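You operate a simulated robot arm through the tools that you are given. There is no shell and no other tool. Be economical: measure what you need, move in short steps, check, and stop when the job is done.

Carry out the task below with a simulated two-armed robot. There is one attempt and no reset: what you move stays moved.

Task
Carry the strapped carton with both arms and set it on the ends bench top.

It is judged by the outcome, as a careful person would: the job done as asked, and still so three seconds after it is handed in. It fails if anything else is knocked over, pushed out of place, dropped, spilled or broken.

Robot
Two 7-joint arms with two-finger parallel grippers on one trunk, on a base that drives. Base frame: it is fixed to the floor where the robot stands at the start and does not move with it; the origin is under the middle of the robot, x ahead of it, y to its left, z up. Readings come in mm, degrees, newtons and seconds.
The left shoulder is at the start at [62, 198, 954], the right one opposite. With the tool pointing down near the work surface each hand reaches from about 280 to 700 mm from the robot's upright axis, wherever it stands, measured 20 degrees to its own side. Places, roughly: ends bench top [600, 1100, 800]. Payload 1.57 kg a hand.
The tool frame of a hand sits at the grasp point between the pads (the TCP): z along the fingers, y along the line on which they close. The tips reach 30 mm beyond it. Largest opening 110 mm; finger width 24, thickness 12; the body of the gripper, 48 by 112 mm, starts 78 mm behind the TCP.
Orientation is that of the tool frame in the base frame, as [roll, pitch, yaw] about the fixed x, y, z axes, in that order (R = Rz(yaw) Ry(pitch) Rx(roll)). With the fingers straight down and closing along the base's y, the tool's x points along the base's -x, its y along +y and its z along -z.

Tools
- The arms move only by the tool drive_tool. It takes "left_motion", "right_motion" or both (then of equal length, played together; a hand with none holds still); each is a list of rows, each a list of 3 entries, a list of its own where there are three numbers: the opening, from 0 (shut) to 1 (fully open), then the shift along the base's x, y, z in mm, then the turn, a rotation vector about the base's x, y, z in degrees. In form: [[claw, [x, y, z], [rx, ry, rz]], ...]. A call has 1 to 12 rows; each row is the pose to reach, as a shift and turn from the pose commanded when the call began. A row lasts 0.2 s, in which the tool goes at most 50 mm and 8.6 degrees; a call with a longer step from one row to the next is refused whole, and so is a gripper value outside its range. A pose out of reach is approached as far as the arm can. The call stops where the force on the tool passes 40 N (or 10 N more than at its start, if that is more) or the arm is blocked; 0.2 s more then pass. Each finger travels about 72 mm/s and halts on what it meets, pressing with about 29 N; the grip force reading is that of the motor and also rises with nothing between the fingers. The clock runs only during rows and for 0.2 s after the last one: add rows that repeat a pose to give the fingers time. The reply holds the time, the measured pose of the TCP, the force on the tool along the base axes, the opening and the grip force, in the units named above and with some noise, with the torque about the TCP (base axes, N m) and any sound that the robot's microphone picked up.
- Cameras (640 x 400 px; columns grow to the right, rows downward): "scene" is now at [89.5, 35.1, 1529.5]; the picture's right is [0.39, -0.92, 0.00], its down [-0.81, -0.34, -0.48] and it looks along [0.44, 0.19, -0.88] (base axes); focal length 284 px, centre (320, 200). "left" rides on the left gripper at [70, -16, -141] in its tool frame; the picture's right is [0.23, 0.97, 0.00], its down [-0.86, 0.20, -0.48] and it looks along [-0.47, 0.11, 0.88] (tool axes); focal length 222 px, centre (320, 200). "right" rides on the right gripper at [70, 16, -141] in its tool frame; the picture's right is [-0.23, 0.97, 0.00], its down [-0.86, -0.20, -0.48] and it looks along [-0.47, -0.11, 0.88] (tool axes); focal length 222 px, centre (320, 200). There is no depth. A picture from a camera that has moved, and an enlarged one, comes with that camera's place and axes in the base frame and with its lens. The place of the scene camera against the robot may be out by one fixed shift of up to 18 mm in any direction.
- get_image(camera): a new picture of that camera. It takes no simulated time.
- move_column(by): slides the trunk up (or, below 0, down) by that many mm; the arms and the scene camera ride with it, the base frame stays. It gives what a move gives, with no picture.
- drive_base(legs): drives the robot by 1 to 6 legs, each [ahead, left, turn to the left] in mm, mm and degrees, along the robot's own axes; the way and the turn of a leg run together, so that a leg with both is an arc; at most 1500 mm and 180 degrees a leg. The arms and the cameras ride along, it lands a little off, and it stops where it bumps. It gives what a move gives.
- aim_head(pan, tilt): turns the head with the scene camera to pan (to the left, within 86 degrees either way) and tilt (down, from -29 to 69), counted from straight ahead of the robot. It gives what a move gives.
- enlarge(camera, box): a new picture of the part [left, top, right, bottom] of that camera's present view, enlarged. It takes no simulated time.
- sign_off(): hands the job in; it is judged then, once.

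Go step by step. Nothing tells you exact positions but the pictures and the camera data: compare them with the known pose of the tool, close in by small moves and look again before you grip or let go. The budget is 120 turns and 100 pictures, counting those below and the enlarged ones. Unless the task says otherwise, let go and move clear before handing in, and close with one line.

The tools are called as a command line: name --argument value ..., lists and objects as JSON in quotes. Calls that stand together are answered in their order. drive_tool: Moves the arms, as the interface text tells. Its arguments: {"type":"object","properties":{"left_motion":{"type":"array"},"right_motion":{"type":"array"}},"required":[]} The other tools are called the same way: move_column (by) slides the trunk up or down; drive_base (legs) drives the base; aim_head (pan, tilt) turns the head that bears the scene camera; get_image (camera) takes a picture; enlarge (camera, box) takes an enlarged picture of a part of a camera's view; sign_off () hands the job in.

At the start:

```text
time: 0.0
left_ee_pos: [494.0, 378.8, 895.2]
left_tcp_rot: [-179.9, 0.0, 180.0]
left_ft_force: [0.5, 0.1, 0.9]
left_wrist_torque: [0.03, 0.01, 0.01]
left_gripper_width: 109.8
left_finger_force: 0.0
right_ee_pos: [380.5, -5.2, 835.2]
right_tcp_rot: [-179.9, 0.1, 179.9]
right_ft_force: [-0.5, -0.6, 0.5]
right_wrist_torque: [-0.01, 0.0, -0.02]
right_gripper_width: 109.9
right_finger_force: 0.1
trunk travel left (down, up): [-550.0, 440.0]
robot x, y, heading: [-2.2, 0.7, -0.2]
head pan, tilt: [22.9, 61.1]
```

scene: 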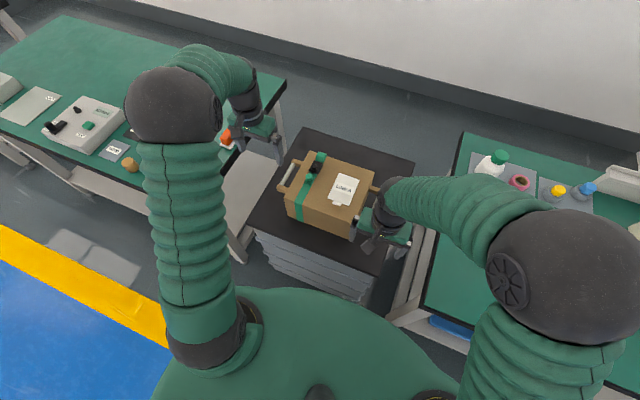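
right: 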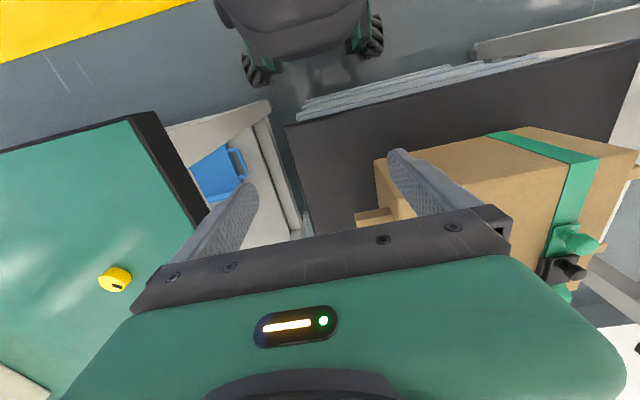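
left: 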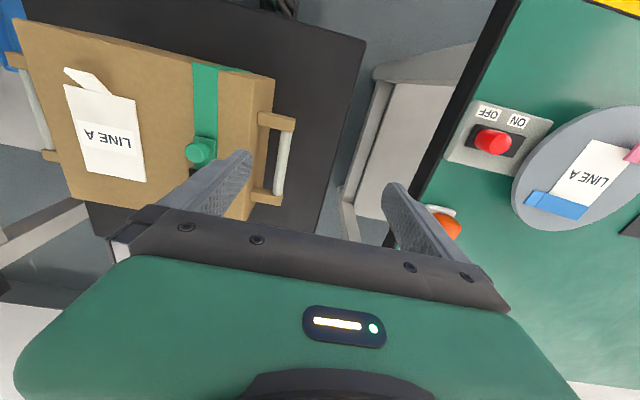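

The carton sits on a low dark stand between two benches, with a bar handle on each side. I'll look closer to measure it.

enlarge --camera "scene" --box '[230, 120, 430, 245]'

aim_head --pan 60 --tilt 40

get_image --camera "scene"

```text
3.20 times, centred on (330, 182) of scene
camera zoom: at [89.5, 35.1, 1529.5], right [0.39, -0.92, 0.0], down [-0.81, -0.34, -0.48], along [0.44, 0.19, -0.88], focal length 908 px, centre (288, 256)
```

zoom: 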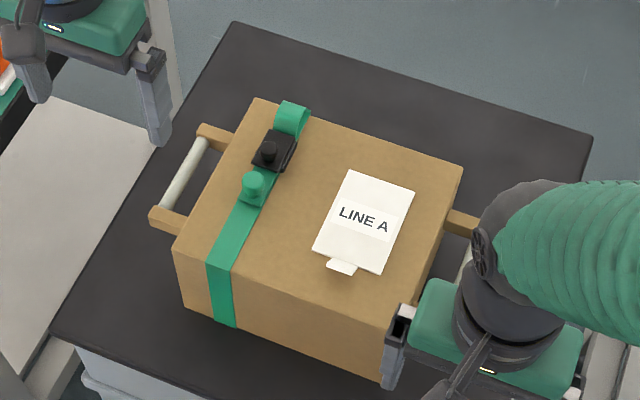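

```text
time: 1.0
left_ee_pos: [492.0, 378.2, 894.8]
left_tcp_rot: [180.0, -0.1, -180.0]
left_ft_force: [-0.3, 0.1, 1.0]
left_wrist_torque: [0.0, 0.01, 0.03]
left_gripper_width: 110.0
left_finger_force: 0.0
right_ee_pos: [379.3, -5.9, 837.1]
right_tcp_rot: [-180.0, -0.2, 180.0]
right_ft_force: [0.6, -0.2, -0.3]
right_wrist_torque: [0.01, 0.01, -0.03]
right_gripper_width: 109.9
right_finger_force: 0.0
trunk travel left (down, up): [-550.0, 440.0]
robot x, y, heading: [2.1, 2.9, -0.0]
head pan, tilt: [60.0, 40.0]
```

```text
95 pictures are left
camera scene: at [71.9, 83.3, 1557.4], right [0.87, -0.5, 0.0], down [-0.32, -0.56, -0.76], along [0.38, 0.66, -0.64], focal length 284 px, centre (320, 200)
```

scene: 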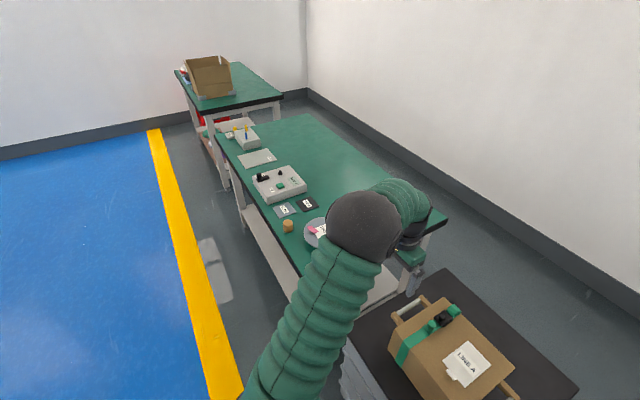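

The carton spans about x 425–613, y 80–296, z 665–795, with its left handle bar near y 335. I'll now look at the bench surface for a free spot.

enlarge --camera "scene" --box '[200, 100, 460, 300]'

enlarge --camera "scene" --box '[340, 260, 580, 400]'

enlarge --camera "right" --box '[320, 50, 640, 320]'

```text
2.00 times, centred on (330, 200) of scene
camera zoom: at [71.9, 83.3, 1557.4], right [0.87, -0.5, 0.0], down [-0.32, -0.56, -0.76], along [0.38, 0.66, -0.64], focal length 567 px, centre (300, 200)
```

zoom: 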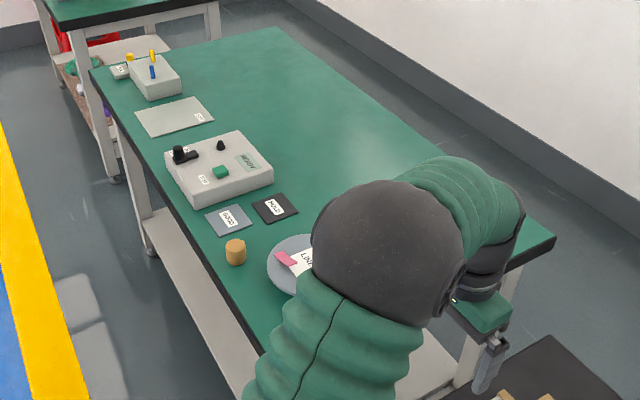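

```text
2.67 times, centred on (460, 330) of scene
camera zoom: at [71.9, 83.3, 1557.4], right [0.87, -0.5, 0.0], down [-0.32, -0.56, -0.76], along [0.38, 0.66, -0.64], focal length 757 px, centre (-53, -147)
```

zoom: 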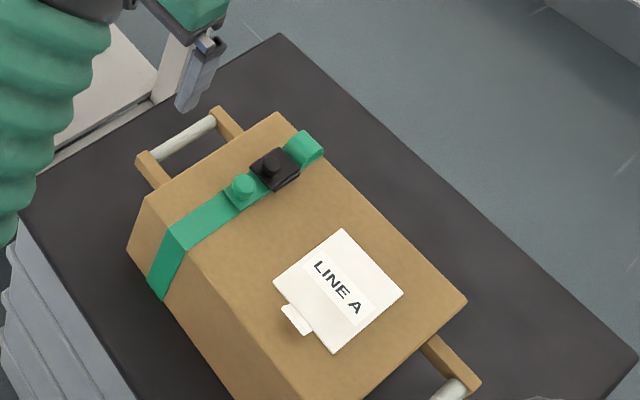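

```text
1.48 times, centred on (480, 185) of right
camera zoom: at [310.6, 10.0, 978.1], right [0.23, 0.97, 0.0], down [0.85, -0.2, 0.48], along [0.47, -0.11, -0.88], focal length 329 px, centre (83, 222)
```

zoom: 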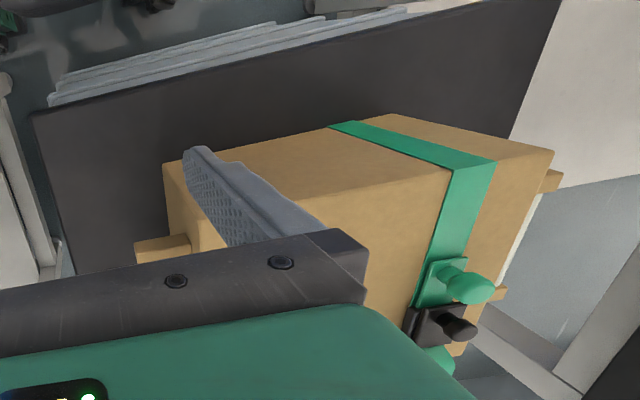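

Bench top spans about x 287–890, y 520–1650; it is free for x > 530. I need to know how far the robot base sticks out and what lies beneath the bench, so I look straight down and ahead.

aim_head --pan 86 --tilt 60

get_image --camera "scene"

get_image --camera "right"

get_image --camera "left"

```text
time: 1.9
left_ee_pos: [491.4, 379.5, 894.5]
left_tcp_rot: [-179.9, 0.0, -180.0]
left_ft_force: [0.4, 0.0, 0.1]
left_wrist_torque: [0.03, 0.01, 0.04]
left_gripper_width: 109.9
left_finger_force: 0.1
right_ee_pos: [380.3, -5.8, 837.6]
right_tcp_rot: [-180.0, 0.0, 179.9]
right_ft_force: [0.5, -0.2, -0.7]
right_wrist_torque: [-0.02, -0.01, -0.03]
right_gripper_width: 109.9
right_finger_force: 0.2
trunk travel left (down, up): [-550.0, 440.0]
robot x, y, heading: [0.8, -0.4, 0.1]
head pan, tilt: [85.9, 60.0]
```

```text
91 pictures are left
camera scene: at [34.0, 76.2, 1530.8], right [1.0, -0.07, 0.0], down [-0.06, -0.86, -0.5], along [0.03, 0.5, -0.87], focal length 284 px, centre (320, 200)
```

scene: 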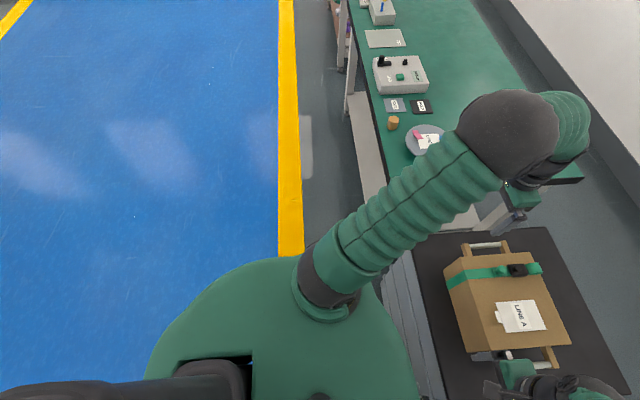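

```text
90 pictures are left
camera right: at [310.6, 10.0, 978.1], right [0.23, 0.97, 0.0], down [0.85, -0.2, 0.48], along [0.47, -0.11, -0.88], focal length 222 px, centre (320, 200)
```

right: 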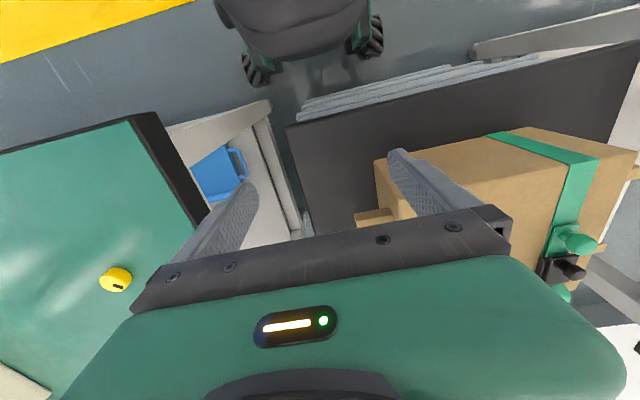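

```text
89 pictures are left
camera left: at [420.8, 362.5, 1035.6], right [-0.23, 0.97, 0.0], down [0.85, 0.2, 0.48], along [0.47, 0.11, -0.88], focal length 222 px, centre (320, 200)
```

left: 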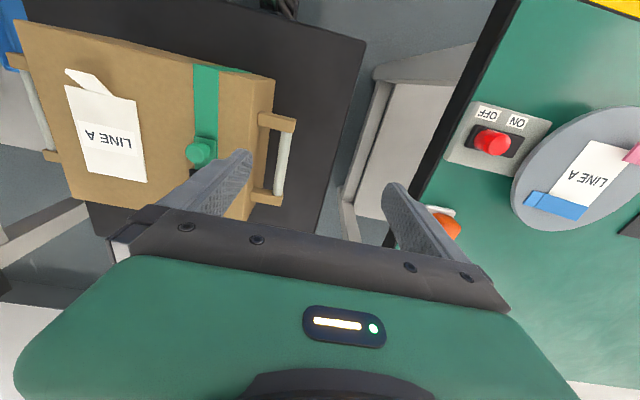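

Base front reaches about x 290 with half width 250, so there is room to strafe left and centre on the carton (y ≈ 188). I raise the trunk first so the hands clear everything.

move_column --by 120

drive_base --legs '[[0, 188, 0]]'

aim_head --pan 0 --tilt 64

get_image --camera "scene"

get_image --camera "right"

```text
time: 3.4
left_ee_pos: [491.9, 379.1, 1014.7]
left_tcp_rot: [-179.9, 0.0, 180.0]
left_ft_force: [0.0, 0.1, -0.3]
left_wrist_torque: [-0.01, -0.01, 0.04]
left_gripper_width: 109.9
left_finger_force: 0.2
right_ee_pos: [379.4, -6.6, 957.2]
right_tcp_rot: [-179.9, 0.1, -180.0]
right_ft_force: [-0.1, 0.0, 0.2]
right_wrist_torque: [0.01, -0.01, 0.01]
right_gripper_width: 109.9
right_finger_force: 0.0
trunk travel left (down, up): [-670.0, 320.0]
robot x, y, heading: [1.7, 1.6, 0.0]
head pan, tilt: [85.9, 60.0]
```

```text
time: 5.0
left_ee_pos: [491.7, 561.5, 1017.0]
left_tcp_rot: [179.9, 0.0, -179.8]
left_ft_force: [0.5, 0.1, -0.1]
left_wrist_torque: [0.02, 0.01, -0.05]
left_gripper_width: 110.1
left_finger_force: 0.0
right_ee_pos: [379.7, 178.3, 957.2]
right_tcp_rot: [179.8, 0.0, -179.9]
right_ft_force: [-0.3, 0.0, -0.5]
right_wrist_torque: [0.05, -0.02, 0.0]
right_gripper_width: 110.2
right_finger_force: 0.0
trunk travel left (down, up): [-670.0, 320.0]
robot x, y, heading: [2.6, 187.0, 0.2]
head pan, tilt: [85.9, 60.0]
```

```text
time: 6.6
left_ee_pos: [490.2, 565.5, 1015.7]
left_tcp_rot: [180.0, 0.1, 179.9]
left_ft_force: [-0.6, -0.9, 0.1]
left_wrist_torque: [-0.01, 0.0, -0.03]
left_gripper_width: 110.1
left_finger_force: 0.2
right_ee_pos: [378.8, 181.1, 955.4]
right_tcp_rot: [-179.9, 0.1, -179.9]
right_ft_force: [-0.1, 0.2, 0.1]
right_wrist_torque: [-0.01, 0.01, 0.0]
right_gripper_width: 109.8
right_finger_force: 0.0
trunk travel left (down, up): [-670.0, 320.0]
robot x, y, heading: [-0.8, 187.1, -0.1]
head pan, tilt: [0.0, 64.0]
```

```text
88 pictures are left
camera scene: at [91.2, 195.1, 1646.3], right [0.0, -1.0, 0.0], down [-0.9, 0.0, -0.44], along [0.44, 0.0, -0.9], focal length 284 px, centre (320, 200)
```

scene: 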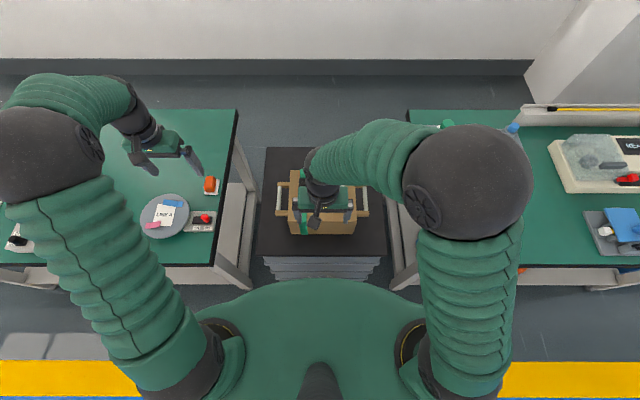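

```text
87 pictures are left
camera right: at [309.2, 196.9, 1098.5], right [0.23, 0.97, 0.0], down [0.85, -0.2, 0.48], along [0.47, -0.11, -0.88], focal length 222 px, centre (320, 200)
```

right: 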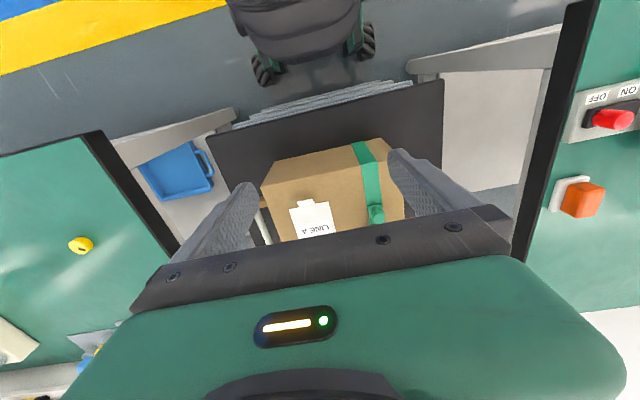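

Now both hands move over their handles at height, to look straight down on them.

drive_tool --left_motion '[[1, [6, -45, 0], [0, 0, 0]], [1, [12, -90, -10], [0, 0, 0]], [1, [18, -135, -20], [0, 0, 0]], [1, [24, -180, -30], [0, 0, 0]], [1, [28, -222, -40], [0, 0, 0]], [1, [28, -222, -40], [0, 0, 0]]]' --right_motion '[[1, [28, -29, 5], [0, 0, 0]], [1, [56, -58, 10], [0, 0, 0]], [1, [84, -87, 15], [0, 0, 0]], [1, [112, -116, 18], [0, 0, 0]], [1, [140, -145, 20], [0, 0, 0]], [1, [140, -145, 20], [0, 0, 0]]]'

get_image --camera "left"

get_image --camera "right"

enlarge --camera "scene" --box '[240, 140, 400, 240]'

```text
time: 8.0
left_ee_pos: [516.2, 340.6, 976.6]
left_tcp_rot: [180.0, 0.1, 180.0]
left_ft_force: [-0.4, 0.4, 0.2]
left_wrist_torque: [0.01, 0.03, -0.04]
left_gripper_width: 109.9
left_finger_force: 0.2
right_ee_pos: [519.6, 34.7, 975.0]
right_tcp_rot: [179.8, 0.1, -179.9]
right_ft_force: [0.2, 0.0, -0.7]
right_wrist_torque: [-0.01, -0.02, -0.01]
right_gripper_width: 110.1
right_finger_force: 0.1
trunk travel left (down, up): [-670.0, 320.0]
robot x, y, heading: [-3.3, 186.6, 0.1]
head pan, tilt: [0.0, 64.0]
```

```text
86 pictures are left
camera left: at [444.8, 323.9, 1117.3], right [-0.23, 0.97, 0.0], down [0.85, 0.2, 0.48], along [0.47, 0.11, -0.88], focal length 222 px, centre (320, 200)
```

left: 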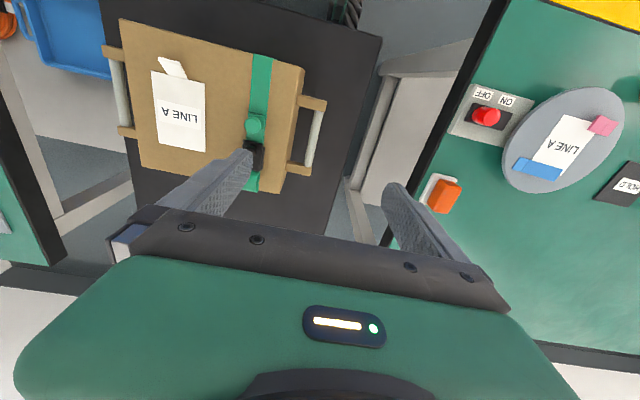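

```text
85 pictures are left
camera right: at [447.9, 50.3, 1116.5], right [0.23, 0.97, 0.0], down [0.85, -0.2, 0.48], along [0.47, -0.11, -0.88], focal length 222 px, centre (320, 200)
```

right: 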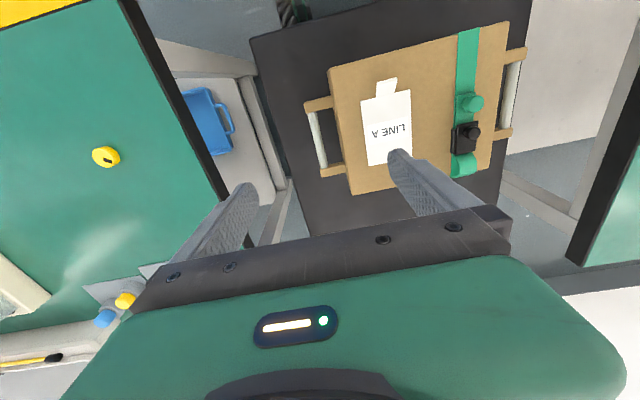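

```text
4.00 times, centred on (320, 190) of scene
camera zoom: at [91.3, 192.4, 1646.3], right [0.0, -1.0, 0.0], down [-0.9, 0.0, -0.44], along [0.44, 0.0, -0.9], focal length 1135 px, centre (320, 240)
```

zoom: 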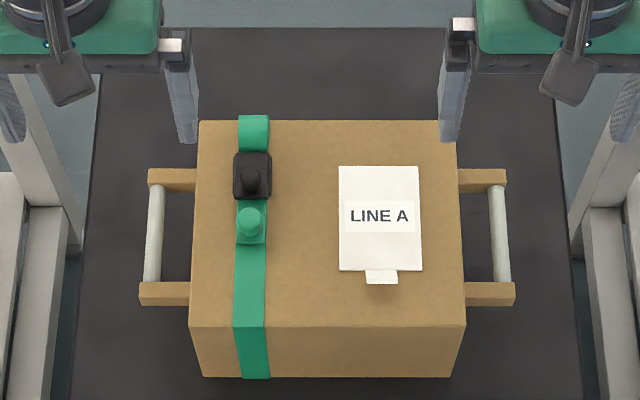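

Triangulating with both wrist cameras: bars at z ≈ 730, x ≈ 541, y ≈ 335 (left) and 24.5 (right), carton top ≈ 758. I narrow the openings, align, and come down to z ≈ 840 to check.

drive_tool --left_motion '[[0.3, [25, -6, 0], [0, 0, 0]], [0.3, [25, -6, -40], [0, 0, 0]], [0.3, [25, -6, -80], [0, 0, 0]], [0.3, [25, -6, -120], [0, 0, 0]], [0.3, [25, -6, -137], [0, 0, 0]], [0.3, [25, -6, -137], [0, 0, 0]]]' --right_motion '[[0.3, [22, -10, 0], [0, 0, 0]], [0.3, [22, -10, -40], [0, 0, 0]], [0.3, [22, -10, -80], [0, 0, 0]], [0.3, [22, -10, -120], [0, 0, 0]], [0.3, [22, -10, -135], [0, 0, 0]], [0.3, [22, -10, -135], [0, 0, 0]]]'

get_image --camera "left"

get_image --camera "right"

enlarge --camera "scene" --box '[240, 140, 400, 240]'

```text
time: 9.4
left_ee_pos: [542.4, 337.3, 839.9]
left_tcp_rot: [-180.0, 0.2, 180.0]
left_ft_force: [-0.8, -0.3, 0.0]
left_wrist_torque: [-0.01, -0.03, 0.03]
left_gripper_width: 32.9
left_finger_force: 0.0
right_ee_pos: [539.3, 26.6, 842.3]
right_tcp_rot: [-180.0, 0.2, -179.9]
right_ft_force: [0.6, 0.9, -0.5]
right_wrist_torque: [-0.01, -0.02, 0.0]
right_gripper_width: 32.9
right_finger_force: 0.2
trunk travel left (down, up): [-670.0, 320.0]
robot x, y, heading: [-3.5, 189.8, 0.3]
head pan, tilt: [0.0, 64.0]
```

```text
83 pictures are left
camera left: at [470.8, 320.7, 979.6], right [-0.23, 0.97, 0.0], down [0.85, 0.2, 0.48], along [0.47, 0.11, -0.88], focal length 222 px, centre (320, 200)
```

left: 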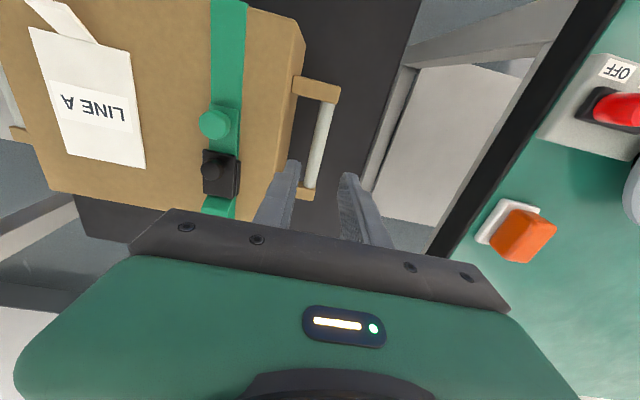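

```text
82 pictures are left
camera right: at [470.7, 42.8, 983.0], right [0.22, 0.97, 0.0], down [0.85, -0.2, 0.48], along [0.47, -0.11, -0.88], focal length 222 px, centre (320, 200)
```

right: 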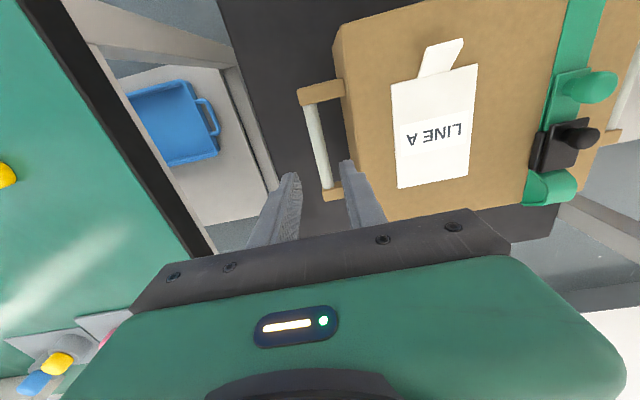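

```text
4.00 times, centred on (320, 190) of scene
camera zoom: at [91.4, 194.1, 1646.3], right [0.0, -1.0, 0.0], down [-0.9, 0.0, -0.44], along [0.44, 0.0, -0.9], focal length 1135 px, centre (320, 240)
```

zoom: 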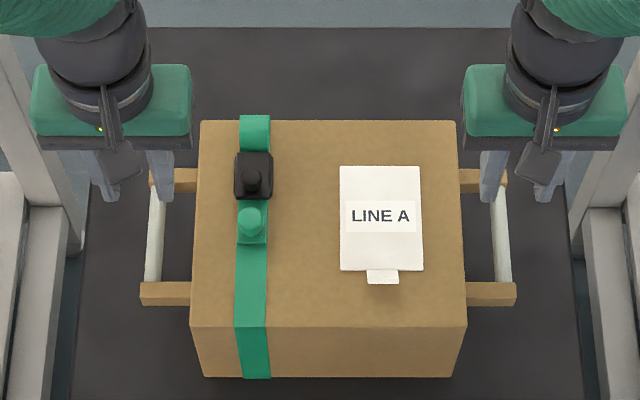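

Bars confirmed: left y ≈ 334.5, right y ≈ 26.4, x 490–588. I go down to z ≈ 770 (tips just over bar height) and check.

drive_tool --left_motion '[[0.3, [-1, -2, -35], [0, 0, 0]], [0.3, [-1, -2, -68], [0, 0, 0]], [0.3, [-1, -2, -68], [0, 0, 0]]]' --right_motion '[[0.3, [1, 0, -35], [0, 0, 0]], [0.3, [1, 0, -70], [0, 0, 0]], [0.3, [1, 0, -70], [0, 0, 0]]]'

enlarge --camera "left" --box '[200, 40, 440, 240]'

enlarge --camera "right" --box '[200, 40, 440, 240]'

```text
time: 10.2
left_ee_pos: [541.1, 333.8, 771.2]
left_tcp_rot: [-179.9, 0.1, 180.0]
left_ft_force: [0.3, 0.3, 1.0]
left_wrist_torque: [0.02, -0.02, 0.03]
left_gripper_width: 33.1
left_finger_force: 0.0
right_ee_pos: [541.9, 26.0, 773.1]
right_tcp_rot: [180.0, 0.1, -179.8]
right_ft_force: [-0.4, -0.2, 0.3]
right_wrist_torque: [0.0, -0.05, 0.0]
right_gripper_width: 33.0
right_finger_force: 0.1
trunk travel left (down, up): [-670.0, 320.0]
robot x, y, heading: [-4.1, 183.4, 0.2]
head pan, tilt: [0.0, 64.0]
```

```text
2.00 times, centred on (320, 140) of left
camera zoom: at [470.7, 317.2, 911.7], right [-0.23, 0.97, 0.0], down [0.85, 0.2, 0.48], along [0.47, 0.11, -0.88], focal length 444 px, centre (320, 320)
```

zoom: 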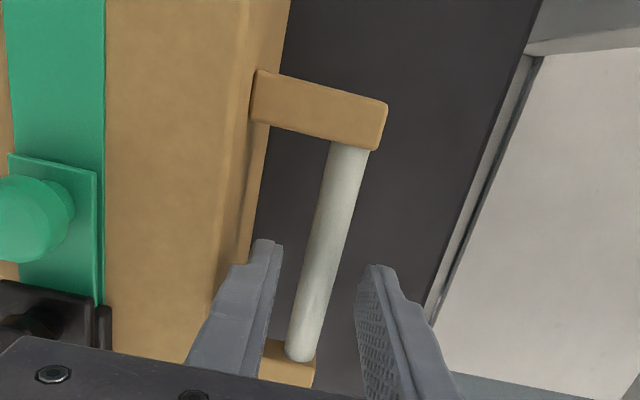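

```text
2.00 times, centred on (320, 140) of right
camera zoom: at [471.9, 42.3, 913.9], right [0.22, 0.97, 0.0], down [0.85, -0.2, 0.48], along [0.47, -0.11, -0.88], focal length 444 px, centre (320, 320)
```

zoom: 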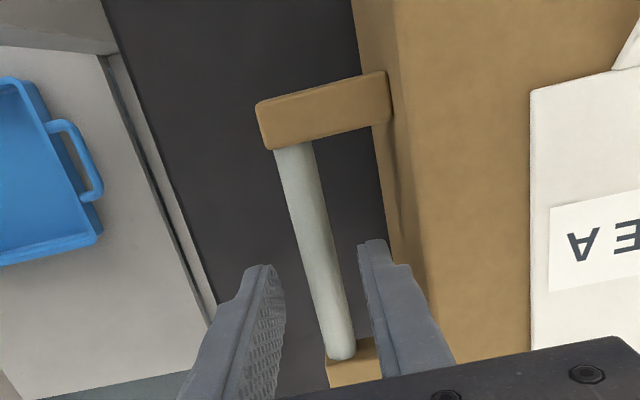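

Bars lie between the fingers. Small 2 mm outward corrections, down 35 mm, then close.

drive_tool --left_motion '[[0.3, [0, 2, -18], [0, 0, 0]], [0.3, [0, 2, -35], [0, 0, 0]], [0.3, [0, 2, -35], [0, 0, 0]]]' --right_motion '[[0.3, [0, -2, -18], [0, 0, 0]], [0.3, [0, -2, -36], [0, 0, 0]], [0.3, [0, -2, -36], [0, 0, 0]]]'

enlarge --camera "left" --box '[200, 40, 440, 240]'

enlarge --camera "right" --box '[200, 40, 440, 240]'

```text
time: 11.0
left_ee_pos: [542.2, 335.0, 735.8]
left_tcp_rot: [179.9, 0.1, -180.0]
left_ft_force: [-0.1, -0.4, 0.5]
left_wrist_torque: [-0.03, -0.02, 0.0]
left_gripper_width: 32.9
left_finger_force: 0.1
right_ee_pos: [543.6, 23.9, 735.0]
right_tcp_rot: [180.0, 0.1, -180.0]
right_ft_force: [-1.2, -0.2, 0.1]
right_wrist_torque: [0.04, -0.01, 0.0]
right_gripper_width: 32.9
right_finger_force: 0.1
trunk travel left (down, up): [-670.0, 320.0]
robot x, y, heading: [-0.1, 185.8, 0.2]
head pan, tilt: [0.0, 64.0]
```

```text
2.00 times, centred on (320, 140) of left
camera zoom: at [470.7, 319.8, 877.4], right [-0.23, 0.97, 0.0], down [0.85, 0.2, 0.48], along [0.47, 0.11, -0.88], focal length 444 px, centre (320, 320)
```

zoom: 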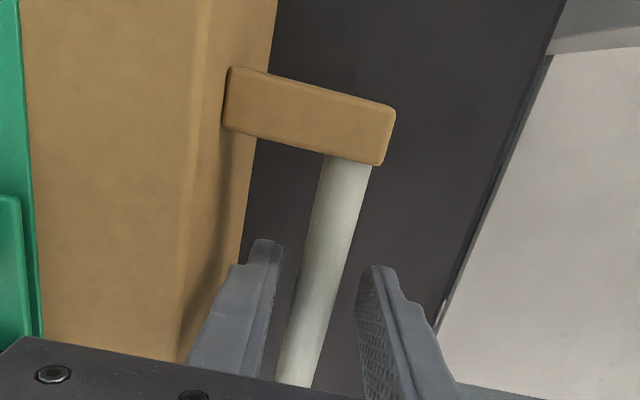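

```text
2.00 times, centred on (320, 140) of right
camera zoom: at [473.9, 40.3, 876.4], right [0.23, 0.97, 0.0], down [0.85, -0.2, 0.48], along [0.47, -0.11, -0.88], focal length 444 px, centre (320, 320)
```

zoom: 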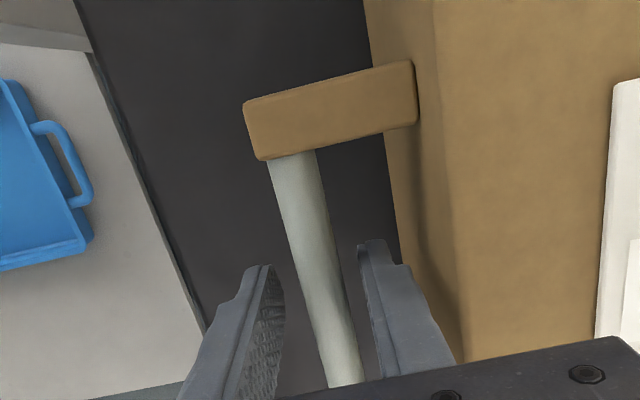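

Both bars are well between the fingers; closing now.

drive_tool --left_motion '[[0, [0, 0, 0], [0, 0, 0]], [0, [0, 0, 0], [0, 0, 0]], [0, [0, 0, 0], [0, 0, 0]], [0, [0, 0, 0], [0, 0, 0]]]' --right_motion '[[0, [0, 0, 0], [0, 0, 0]], [0, [0, 0, 0], [0, 0, 0]], [0, [0, 0, 0], [0, 0, 0]], [0, [0, 0, 0], [0, 0, 0]]]'

enlarge --camera "left" --box '[200, 40, 440, 240]'

enlarge --camera "right" --box '[200, 40, 440, 240]'

```text
time: 12.0
left_ee_pos: [541.8, 333.0, 737.0]
left_tcp_rot: [-179.8, 0.2, -179.9]
left_ft_force: [-0.4, -25.0, -0.5]
left_wrist_torque: [0.02, -0.1, 0.61]
left_gripper_width: 14.5
left_finger_force: 28.9
right_ee_pos: [544.4, 27.3, 734.5]
right_tcp_rot: [179.8, 0.1, -179.8]
right_ft_force: [-0.1, 26.8, -0.2]
right_wrist_torque: [-0.01, -0.05, -0.73]
right_gripper_width: 14.2
right_finger_force: 29.4
trunk travel left (down, up): [-670.0, 320.0]
robot x, y, heading: [-1.6, 185.7, 0.1]
head pan, tilt: [0.0, 64.0]
```

```text
2.00 times, centred on (320, 140) of left
camera zoom: at [471.0, 317.8, 877.2], right [-0.23, 0.97, 0.0], down [0.85, 0.2, 0.48], along [0.47, 0.11, -0.88], focal length 444 px, centre (320, 320)
```

zoom: 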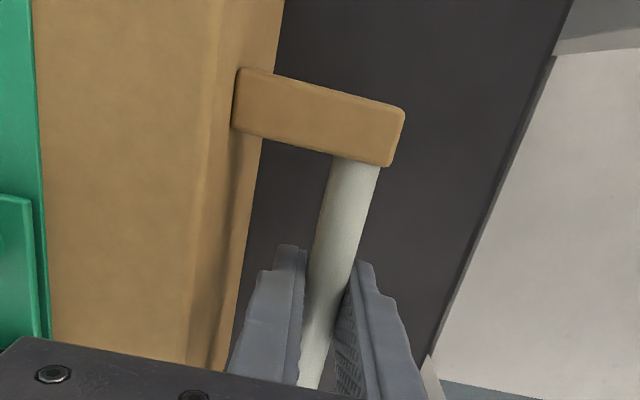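

```text
2.00 times, centred on (320, 140) of right
camera zoom: at [474.3, 42.4, 876.2], right [0.22, 0.97, 0.0], down [0.85, -0.2, 0.48], along [0.47, -0.1, -0.88], focal length 444 px, centre (320, 320)
```

zoom: 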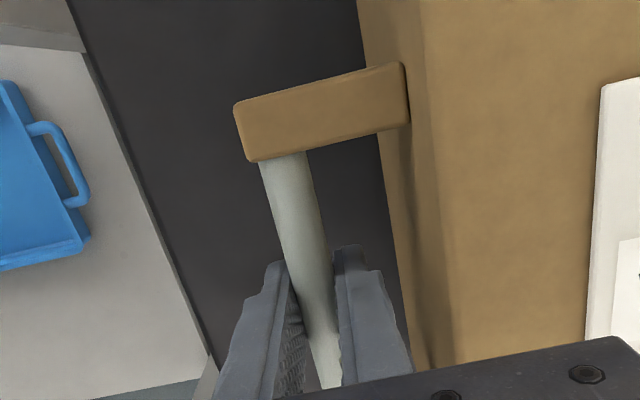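

Both bars are held (14 mm wide), but the hands pull apart with ~25 N. I ease them inward a couple of mm before lifting.

drive_tool --left_motion '[[0, [0, -1, 0], [0, 0, 0]], [0, [0, -2, 0], [0, 0, 0]], [0, [0, -2, 0], [0, 0, 0]]]' --right_motion '[[0, [0, 1, 0], [0, 0, 0]], [0, [0, 2, 0], [0, 0, 0]], [0, [0, 2, 0], [0, 0, 0]]]'

```text
time: 12.8
left_ee_pos: [542.2, 333.1, 736.8]
left_tcp_rot: [-179.8, 0.0, 180.0]
left_ft_force: [-2.1, -19.1, 6.5]
left_wrist_torque: [-0.03, 0.04, -0.81]
left_gripper_width: 14.5
left_finger_force: 28.4
right_ee_pos: [543.2, 28.2, 736.3]
right_tcp_rot: [179.9, 0.1, -179.8]
right_ft_force: [3.9, 23.2, 1.2]
right_wrist_torque: [0.01, 0.11, -0.68]
right_gripper_width: 14.6
right_finger_force: 29.0
trunk travel left (down, up): [-670.0, 320.0]
robot x, y, heading: [-0.6, 188.6, 0.2]
head pan, tilt: [0.0, 64.0]
```

drive_tool --left_motion '[[0, [0, -1.5, 0], [0, 0, 0]], [0, [0, -3, 0], [0, 0, 0]], [0, [0, -3, 0], [0, 0, 0]]]' --right_motion '[[0, [0, 1.5, 0], [0, 0, 0]], [0, [0, 3, 0], [0, 0, 0]], [0, [0, 3, 0], [0, 0, 0]]]'

```text
time: 13.6
left_ee_pos: [542.6, 332.4, 737.0]
left_tcp_rot: [179.9, 0.0, -180.0]
left_ft_force: [-2.6, -3.1, 6.2]
left_wrist_torque: [-0.02, 0.01, -0.71]
left_gripper_width: 14.4
left_finger_force: 29.1
right_ee_pos: [541.6, 26.6, 735.8]
right_tcp_rot: [-179.9, 0.2, -179.8]
right_ft_force: [6.2, 4.2, 0.4]
right_wrist_torque: [-0.03, -0.33, -0.69]
right_gripper_width: 14.4
right_finger_force: 28.9
trunk travel left (down, up): [-670.0, 320.0]
robot x, y, heading: [-1.2, 189.6, 0.1]
head pan, tilt: [0.0, 64.0]
```

The pull is relaxed. I lift with the trunk, a little first, to feel the weight and check level.

move_column --by 30

get_image --camera "scene"

```text
time: 14.3
left_ee_pos: [542.9, 333.6, 765.9]
left_tcp_rot: [180.0, -0.1, -179.8]
left_ft_force: [-4.7, 7.1, -5.3]
left_wrist_torque: [0.04, 0.13, -0.7]
left_gripper_width: 14.4
left_finger_force: 29.0
right_ee_pos: [541.8, 27.3, 765.3]
right_tcp_rot: [-179.9, 0.0, -179.9]
right_ft_force: [5.3, -7.7, -4.4]
right_wrist_torque: [0.0, -0.18, -0.73]
right_gripper_width: 14.7
right_finger_force: 28.6
trunk travel left (down, up): [-700.0, 290.0]
robot x, y, heading: [2.1, 185.0, 0.2]
head pan, tilt: [0.0, 64.0]
```

```text
74 pictures are left
camera scene: at [95.2, 194.4, 1675.9], right [0.0, -1.0, 0.0], down [-0.9, 0.0, -0.43], along [0.43, 0.0, -0.9], focal length 284 px, centre (320, 200)
```

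scene: 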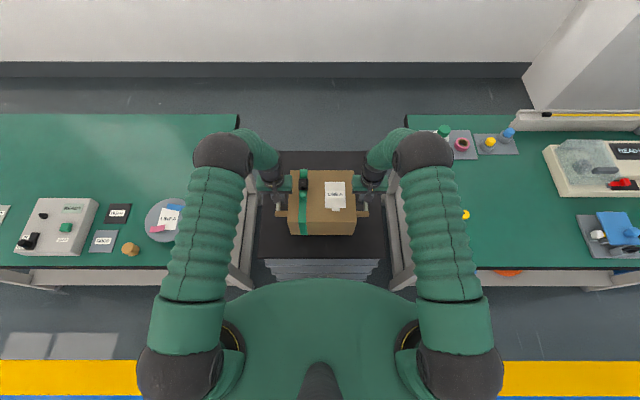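

The carton is lifted, level, about 1 kg total. Raising further to clear the bench items.

move_column --by 130

move_column --by 150

get_image --camera "scene"

get_image --camera "left"

```text
time: 15.9
left_ee_pos: [543.5, 333.5, 894.9]
left_tcp_rot: [180.0, 0.0, -179.9]
left_ft_force: [-4.0, 23.7, -5.5]
left_wrist_torque: [0.04, -0.02, -0.69]
left_gripper_width: 14.5
left_finger_force: 29.3
right_ee_pos: [542.4, 28.1, 896.0]
right_tcp_rot: [-179.9, -0.1, -179.8]
right_ft_force: [3.7, -23.0, -5.2]
right_wrist_torque: [0.03, -0.03, -0.66]
right_gripper_width: 14.7
right_finger_force: 28.7
trunk travel left (down, up): [-830.0, 160.0]
robot x, y, heading: [2.3, 190.7, 0.1]
head pan, tilt: [0.0, 64.0]
```

```text
time: 17.6
left_ee_pos: [543.9, 333.7, 1044.8]
left_tcp_rot: [179.9, 0.0, -179.8]
left_ft_force: [-4.4, 23.7, -6.2]
left_wrist_torque: [0.05, -0.01, -0.7]
left_gripper_width: 14.7
left_finger_force: 28.6
right_ee_pos: [543.6, 27.4, 1045.1]
right_tcp_rot: [-179.9, 0.0, -179.9]
right_ft_force: [4.8, -25.2, -5.4]
right_wrist_torque: [-0.02, -0.01, -0.69]
right_gripper_width: 14.8
right_finger_force: 29.2
trunk travel left (down, up): [-980.0, 10.0]
robot x, y, heading: [3.1, 190.3, 0.1]
head pan, tilt: [0.0, 64.0]
```

```text
73 pictures are left
camera scene: at [96.7, 194.4, 1955.9], right [0.0, -1.0, 0.0], down [-0.9, 0.0, -0.43], along [0.43, 0.0, -0.9], focal length 284 px, centre (320, 200)
```

scene: 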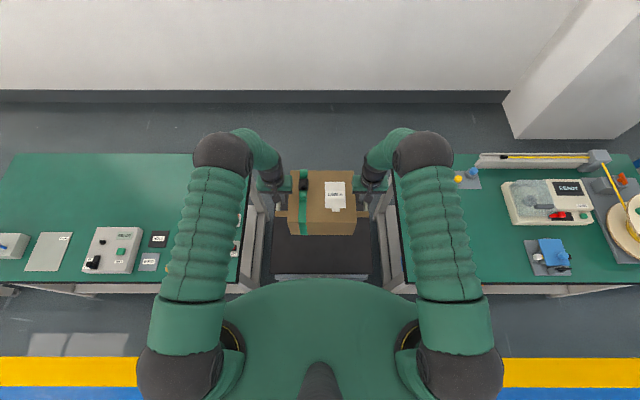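

```text
72 pictures are left
camera left: at [472.5, 316.8, 1186.2], right [-0.23, 0.97, 0.0], down [0.85, 0.2, 0.48], along [0.47, 0.11, -0.88], focal length 222 px, centre (320, 200)
```

left: 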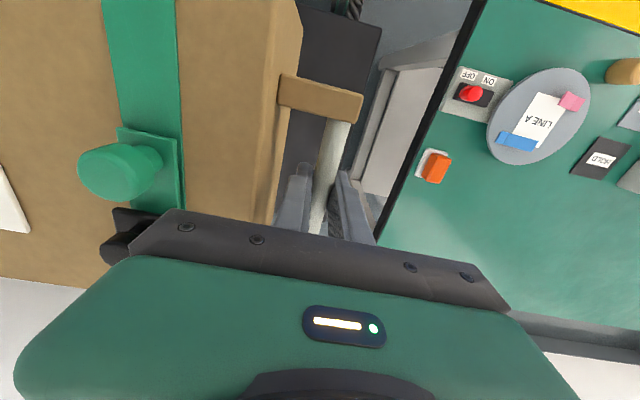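

Load is fine but the hands now squeeze ~24 N; I relax that, then back off 80 mm and strafe left in front of the bench.

drive_tool --left_motion '[[0, [0, 1, 0], [0, 0, 0]], [0, [0, 2, 0], [0, 0, 0]], [0, [0, 2, 0], [0, 0, 0]]]' --right_motion '[[0, [0, -1, 0], [0, 0, 0]], [0, [0, -2, 0], [0, 0, 0]], [0, [0, -2, 0], [0, 0, 0]]]'

drive_base --legs '[[-80, 0, 0], [0, 300, 0]]'

get_image --camera "scene"

```text
time: 18.4
left_ee_pos: [544.6, 333.9, 1044.6]
left_tcp_rot: [-179.9, 0.0, 180.0]
left_ft_force: [-4.5, 14.1, -6.1]
left_wrist_torque: [-0.02, -0.01, -0.76]
left_gripper_width: 14.6
left_finger_force: 28.7
right_ee_pos: [543.9, 27.6, 1045.3]
right_tcp_rot: [180.0, 0.1, -179.9]
right_ft_force: [3.8, -14.3, -4.7]
right_wrist_torque: [-0.02, -0.11, -0.72]
right_gripper_width: 14.6
right_finger_force: 28.8
trunk travel left (down, up): [-980.0, 10.0]
robot x, y, heading: [-0.5, 184.8, 0.2]
head pan, tilt: [0.0, 64.0]
```

```text
time: 21.1
left_ee_pos: [462.9, 620.8, 1046.2]
left_tcp_rot: [179.5, -0.1, -179.9]
left_ft_force: [-5.2, -2.1, -5.5]
left_wrist_torque: [-0.05, -0.08, -0.8]
left_gripper_width: 14.3
left_finger_force: 29.0
right_ee_pos: [464.3, 315.6, 1044.1]
right_tcp_rot: [179.6, 0.1, -179.8]
right_ft_force: [4.8, 0.0, -5.4]
right_wrist_torque: [-0.01, -0.01, -0.73]
right_gripper_width: 14.6
right_finger_force: 28.7
trunk travel left (down, up): [-980.0, 10.0]
robot x, y, heading: [-82.5, 482.7, 0.3]
head pan, tilt: [0.0, 64.0]
```

```text
71 pictures are left
camera scene: at [17.5, 477.0, 1955.8], right [0.0, -1.0, -0.01], down [-0.9, 0.0, -0.43], along [0.43, 0.01, -0.9], focal length 284 px, centre (320, 200)
```

scene: 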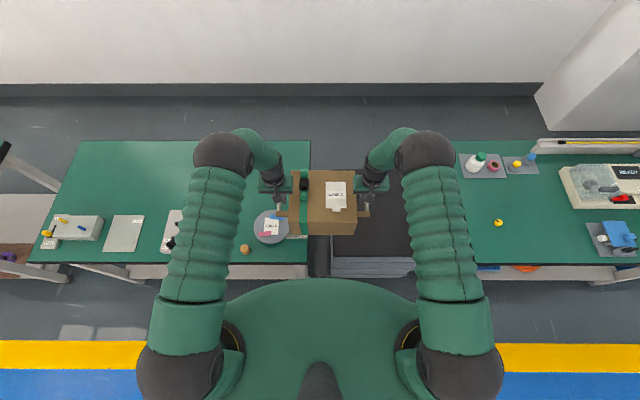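

Moving on left along the bench to about y 860, where only flat cards lie near the front edge.

drive_base --legs '[[0, 385, 0]]'

get_image --camera "scene"

get_image --camera "right"

get_image --camera "left"

```text
time: 23.6
left_ee_pos: [456.7, 1015.4, 1048.4]
left_tcp_rot: [179.8, 0.2, 179.9]
left_ft_force: [-3.9, 0.1, -4.8]
left_wrist_torque: [-0.06, -0.41, -0.65]
left_gripper_width: 14.7
left_finger_force: 29.2
right_ee_pos: [457.4, 710.4, 1047.0]
right_tcp_rot: [179.8, 0.3, 180.0]
right_ft_force: [4.5, 0.3, -4.2]
right_wrist_torque: [0.03, 0.33, -0.71]
right_gripper_width: 14.3
right_finger_force: 29.0
trunk travel left (down, up): [-980.0, 10.0]
robot x, y, heading: [-82.3, 876.3, -0.0]
head pan, tilt: [0.0, 64.0]
```

```text
70 pictures are left
camera scene: at [13.4, 877.4, 1956.0], right [0.0, -1.0, 0.0], down [-0.9, 0.0, -0.43], along [0.43, 0.0, -0.9], focal length 284 px, centre (320, 200)
```

scene: 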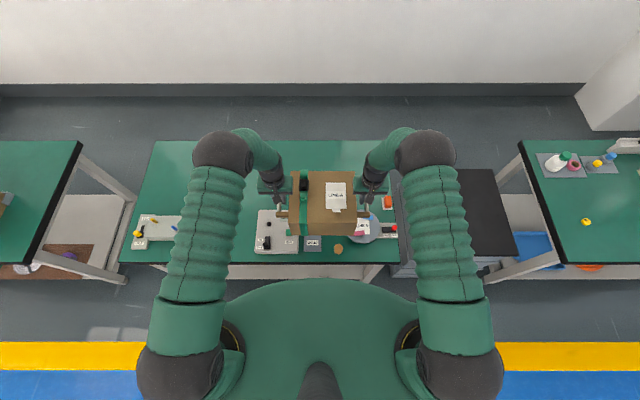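

```text
69 pictures are left
camera right: at [387.3, 725.4, 1188.2], right [0.23, 0.97, 0.01], down [0.85, -0.2, 0.48], along [0.47, -0.11, -0.88], focal length 222 px, centre (320, 200)
```

right: 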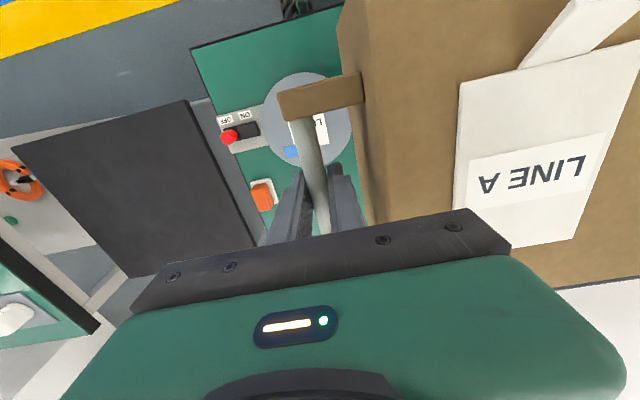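

```text
68 pictures are left
camera left: at [386.0, 999.6, 1188.6], right [-0.22, 0.97, 0.0], down [0.85, 0.2, 0.48], along [0.47, 0.11, -0.88], focal length 222 px, centre (320, 200)
```

left: 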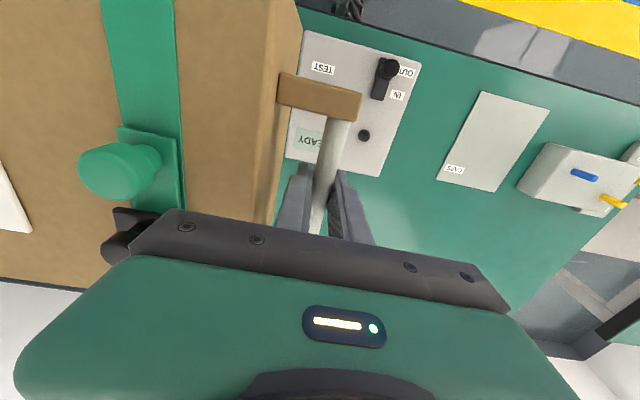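

Control box reaches x≈510, disc x≈525, so I aim for the carton centre at about x 660, y 863. I creep forward 65 mm (base still short of the bench edge), then raise the hands relative to the shoulders for better reach.

drive_base --legs '[[65, 0, 0]]'

drive_tool --left_motion '[[0, [0, 0, 15], [0, 0, 0]], [0, [0, 0, 35], [0, 0, 0]], [0, [0, 0, 60], [0, 0, 0]], [0, [0, 0, 85], [0, 0, 0]], [0, [0, 0, 110], [0, 0, 0]], [0, [0, 0, 135], [0, 0, 0]], [0, [0, 0, 150], [0, 0, 0]], [0, [0, 0, 150], [0, 0, 0]]]' --right_motion '[[0, [0, 0, 15], [0, 0, 0]], [0, [0, 0, 35], [0, 0, 0]], [0, [0, 0, 60], [0, 0, 0]], [0, [0, 0, 85], [0, 0, 0]], [0, [0, 0, 110], [0, 0, 0]], [0, [0, 0, 135], [0, 0, 0]], [0, [0, 0, 150], [0, 0, 0]], [0, [0, 0, 150], [0, 0, 0]]]'

```text
time: 24.6
left_ee_pos: [507.0, 1017.8, 1056.2]
left_tcp_rot: [180.0, 1.0, 179.8]
left_ft_force: [-2.1, 0.2, -5.2]
left_wrist_torque: [0.04, -0.21, 0.52]
left_gripper_width: 14.2
left_finger_force: 29.6
right_ee_pos: [507.1, 712.1, 1055.2]
right_tcp_rot: [179.9, 1.1, 180.0]
right_ft_force: [-0.7, 0.0, -5.2]
right_wrist_torque: [0.01, 0.22, -0.78]
right_gripper_width: 14.4
right_finger_force: 29.1
trunk travel left (down, up): [-980.0, 10.0]
robot x, y, heading: [-17.2, 874.7, 0.1]
head pan, tilt: [0.0, 64.0]
```

```text
time: 26.4
left_ee_pos: [517.0, 1016.0, 1200.9]
left_tcp_rot: [179.9, 0.3, 179.8]
left_ft_force: [1.8, 1.5, -5.4]
left_wrist_torque: [0.02, 0.18, 0.49]
left_gripper_width: 14.1
left_finger_force: 28.6
right_ee_pos: [517.3, 710.9, 1199.2]
right_tcp_rot: [179.9, 0.5, 179.9]
right_ft_force: [-2.5, -0.2, -4.2]
right_wrist_torque: [0.03, -0.22, 0.45]
right_gripper_width: 14.2
right_finger_force: 28.9
trunk travel left (down, up): [-980.0, 10.0]
robot x, y, heading: [-22.9, 875.4, 0.1]
head pan, tilt: [0.0, 64.0]
```

Holding well. Now both hands go forward together by 140 mm.

drive_tool --left_motion '[[0, [12, 0, 0], [0, 0, 0]], [0, [30, 0, 0], [0, 0, 0]], [0, [50, 0, 0], [0, 0, 0]], [0, [70, 0, 0], [0, 0, 0]], [0, [90, 0, 0], [0, 0, 0]], [0, [110, 0, 0], [0, 0, 0]], [0, [128, 0, 0], [0, 0, 0]], [0, [140, 0, 0], [0, 0, 0]], [0, [140, 0, 0], [0, 0, 0]], [0, [140, 0, 0], [0, 0, 0]]]' --right_motion '[[0, [12, 0, 0], [0, 0, 0]], [0, [30, 0, 0], [0, 0, 0]], [0, [50, 0, 0], [0, 0, 0]], [0, [70, 0, 0], [0, 0, 0]], [0, [90, 0, 0], [0, 0, 0]], [0, [110, 0, 0], [0, 0, 0]], [0, [128, 0, 0], [0, 0, 0]], [0, [140, 0, 0], [0, 0, 0]], [0, [140, 0, 0], [0, 0, 0]], [0, [140, 0, 0], [0, 0, 0]]]'

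get_image --camera "scene"

get_image --camera "right"

get_image --camera "left"

```text
time: 28.6
left_ee_pos: [657.7, 1019.8, 1201.4]
left_tcp_rot: [-179.9, 0.4, 179.9]
left_ft_force: [3.7, 0.3, -6.3]
left_wrist_torque: [-0.02, 0.08, 0.66]
left_gripper_width: 14.5
left_finger_force: 29.0
right_ee_pos: [658.0, 712.7, 1201.4]
right_tcp_rot: [180.0, 0.5, 180.0]
right_ft_force: [-3.7, 0.8, -5.2]
right_wrist_torque: [-0.01, -0.13, 0.55]
right_gripper_width: 14.4
right_finger_force: 28.9
trunk travel left (down, up): [-980.0, 10.0]
robot x, y, heading: [-18.6, 874.5, -0.2]
head pan, tilt: [0.0, 64.0]
```

```text
67 pictures are left
camera scene: at [79.1, 882.4, 1955.9], right [0.0, -1.0, 0.0], down [-0.9, 0.0, -0.43], along [0.43, 0.0, -0.9], focal length 284 px, centre (320, 200)
```

scene: 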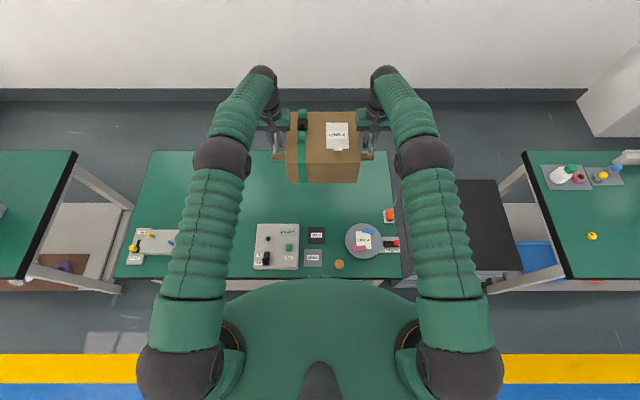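

```text
66 pictures are left
camera right: at [586.8, 728.2, 1341.9], right [0.23, 0.97, 0.0], down [0.85, -0.2, 0.49], along [0.47, -0.11, -0.87], focal length 222 px, centre (320, 200)
```

right: 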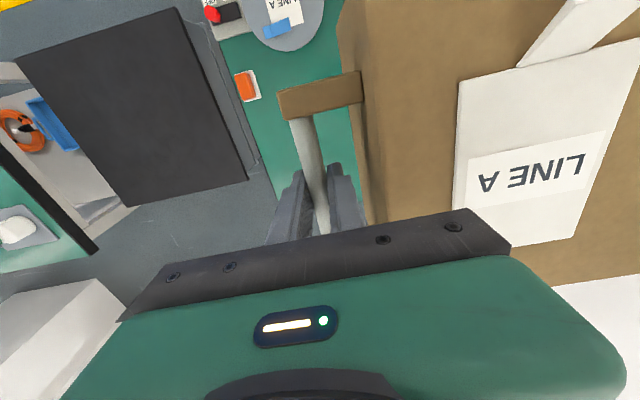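

```text
65 pictures are left
camera left: at [584.6, 1002.6, 1341.8], right [-0.22, 0.97, 0.0], down [0.85, 0.2, 0.49], along [0.47, 0.11, -0.87], focal length 222 px, centre (320, 200)
```

left: 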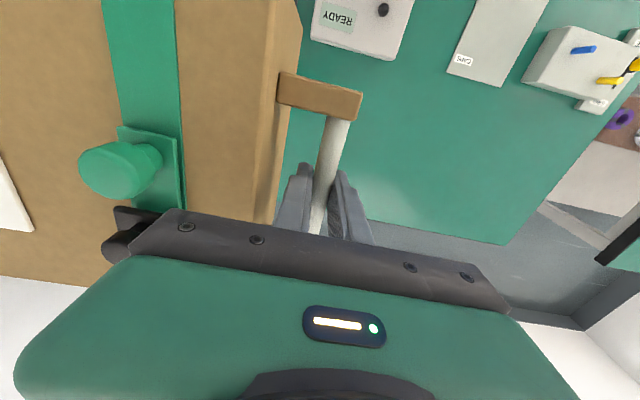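

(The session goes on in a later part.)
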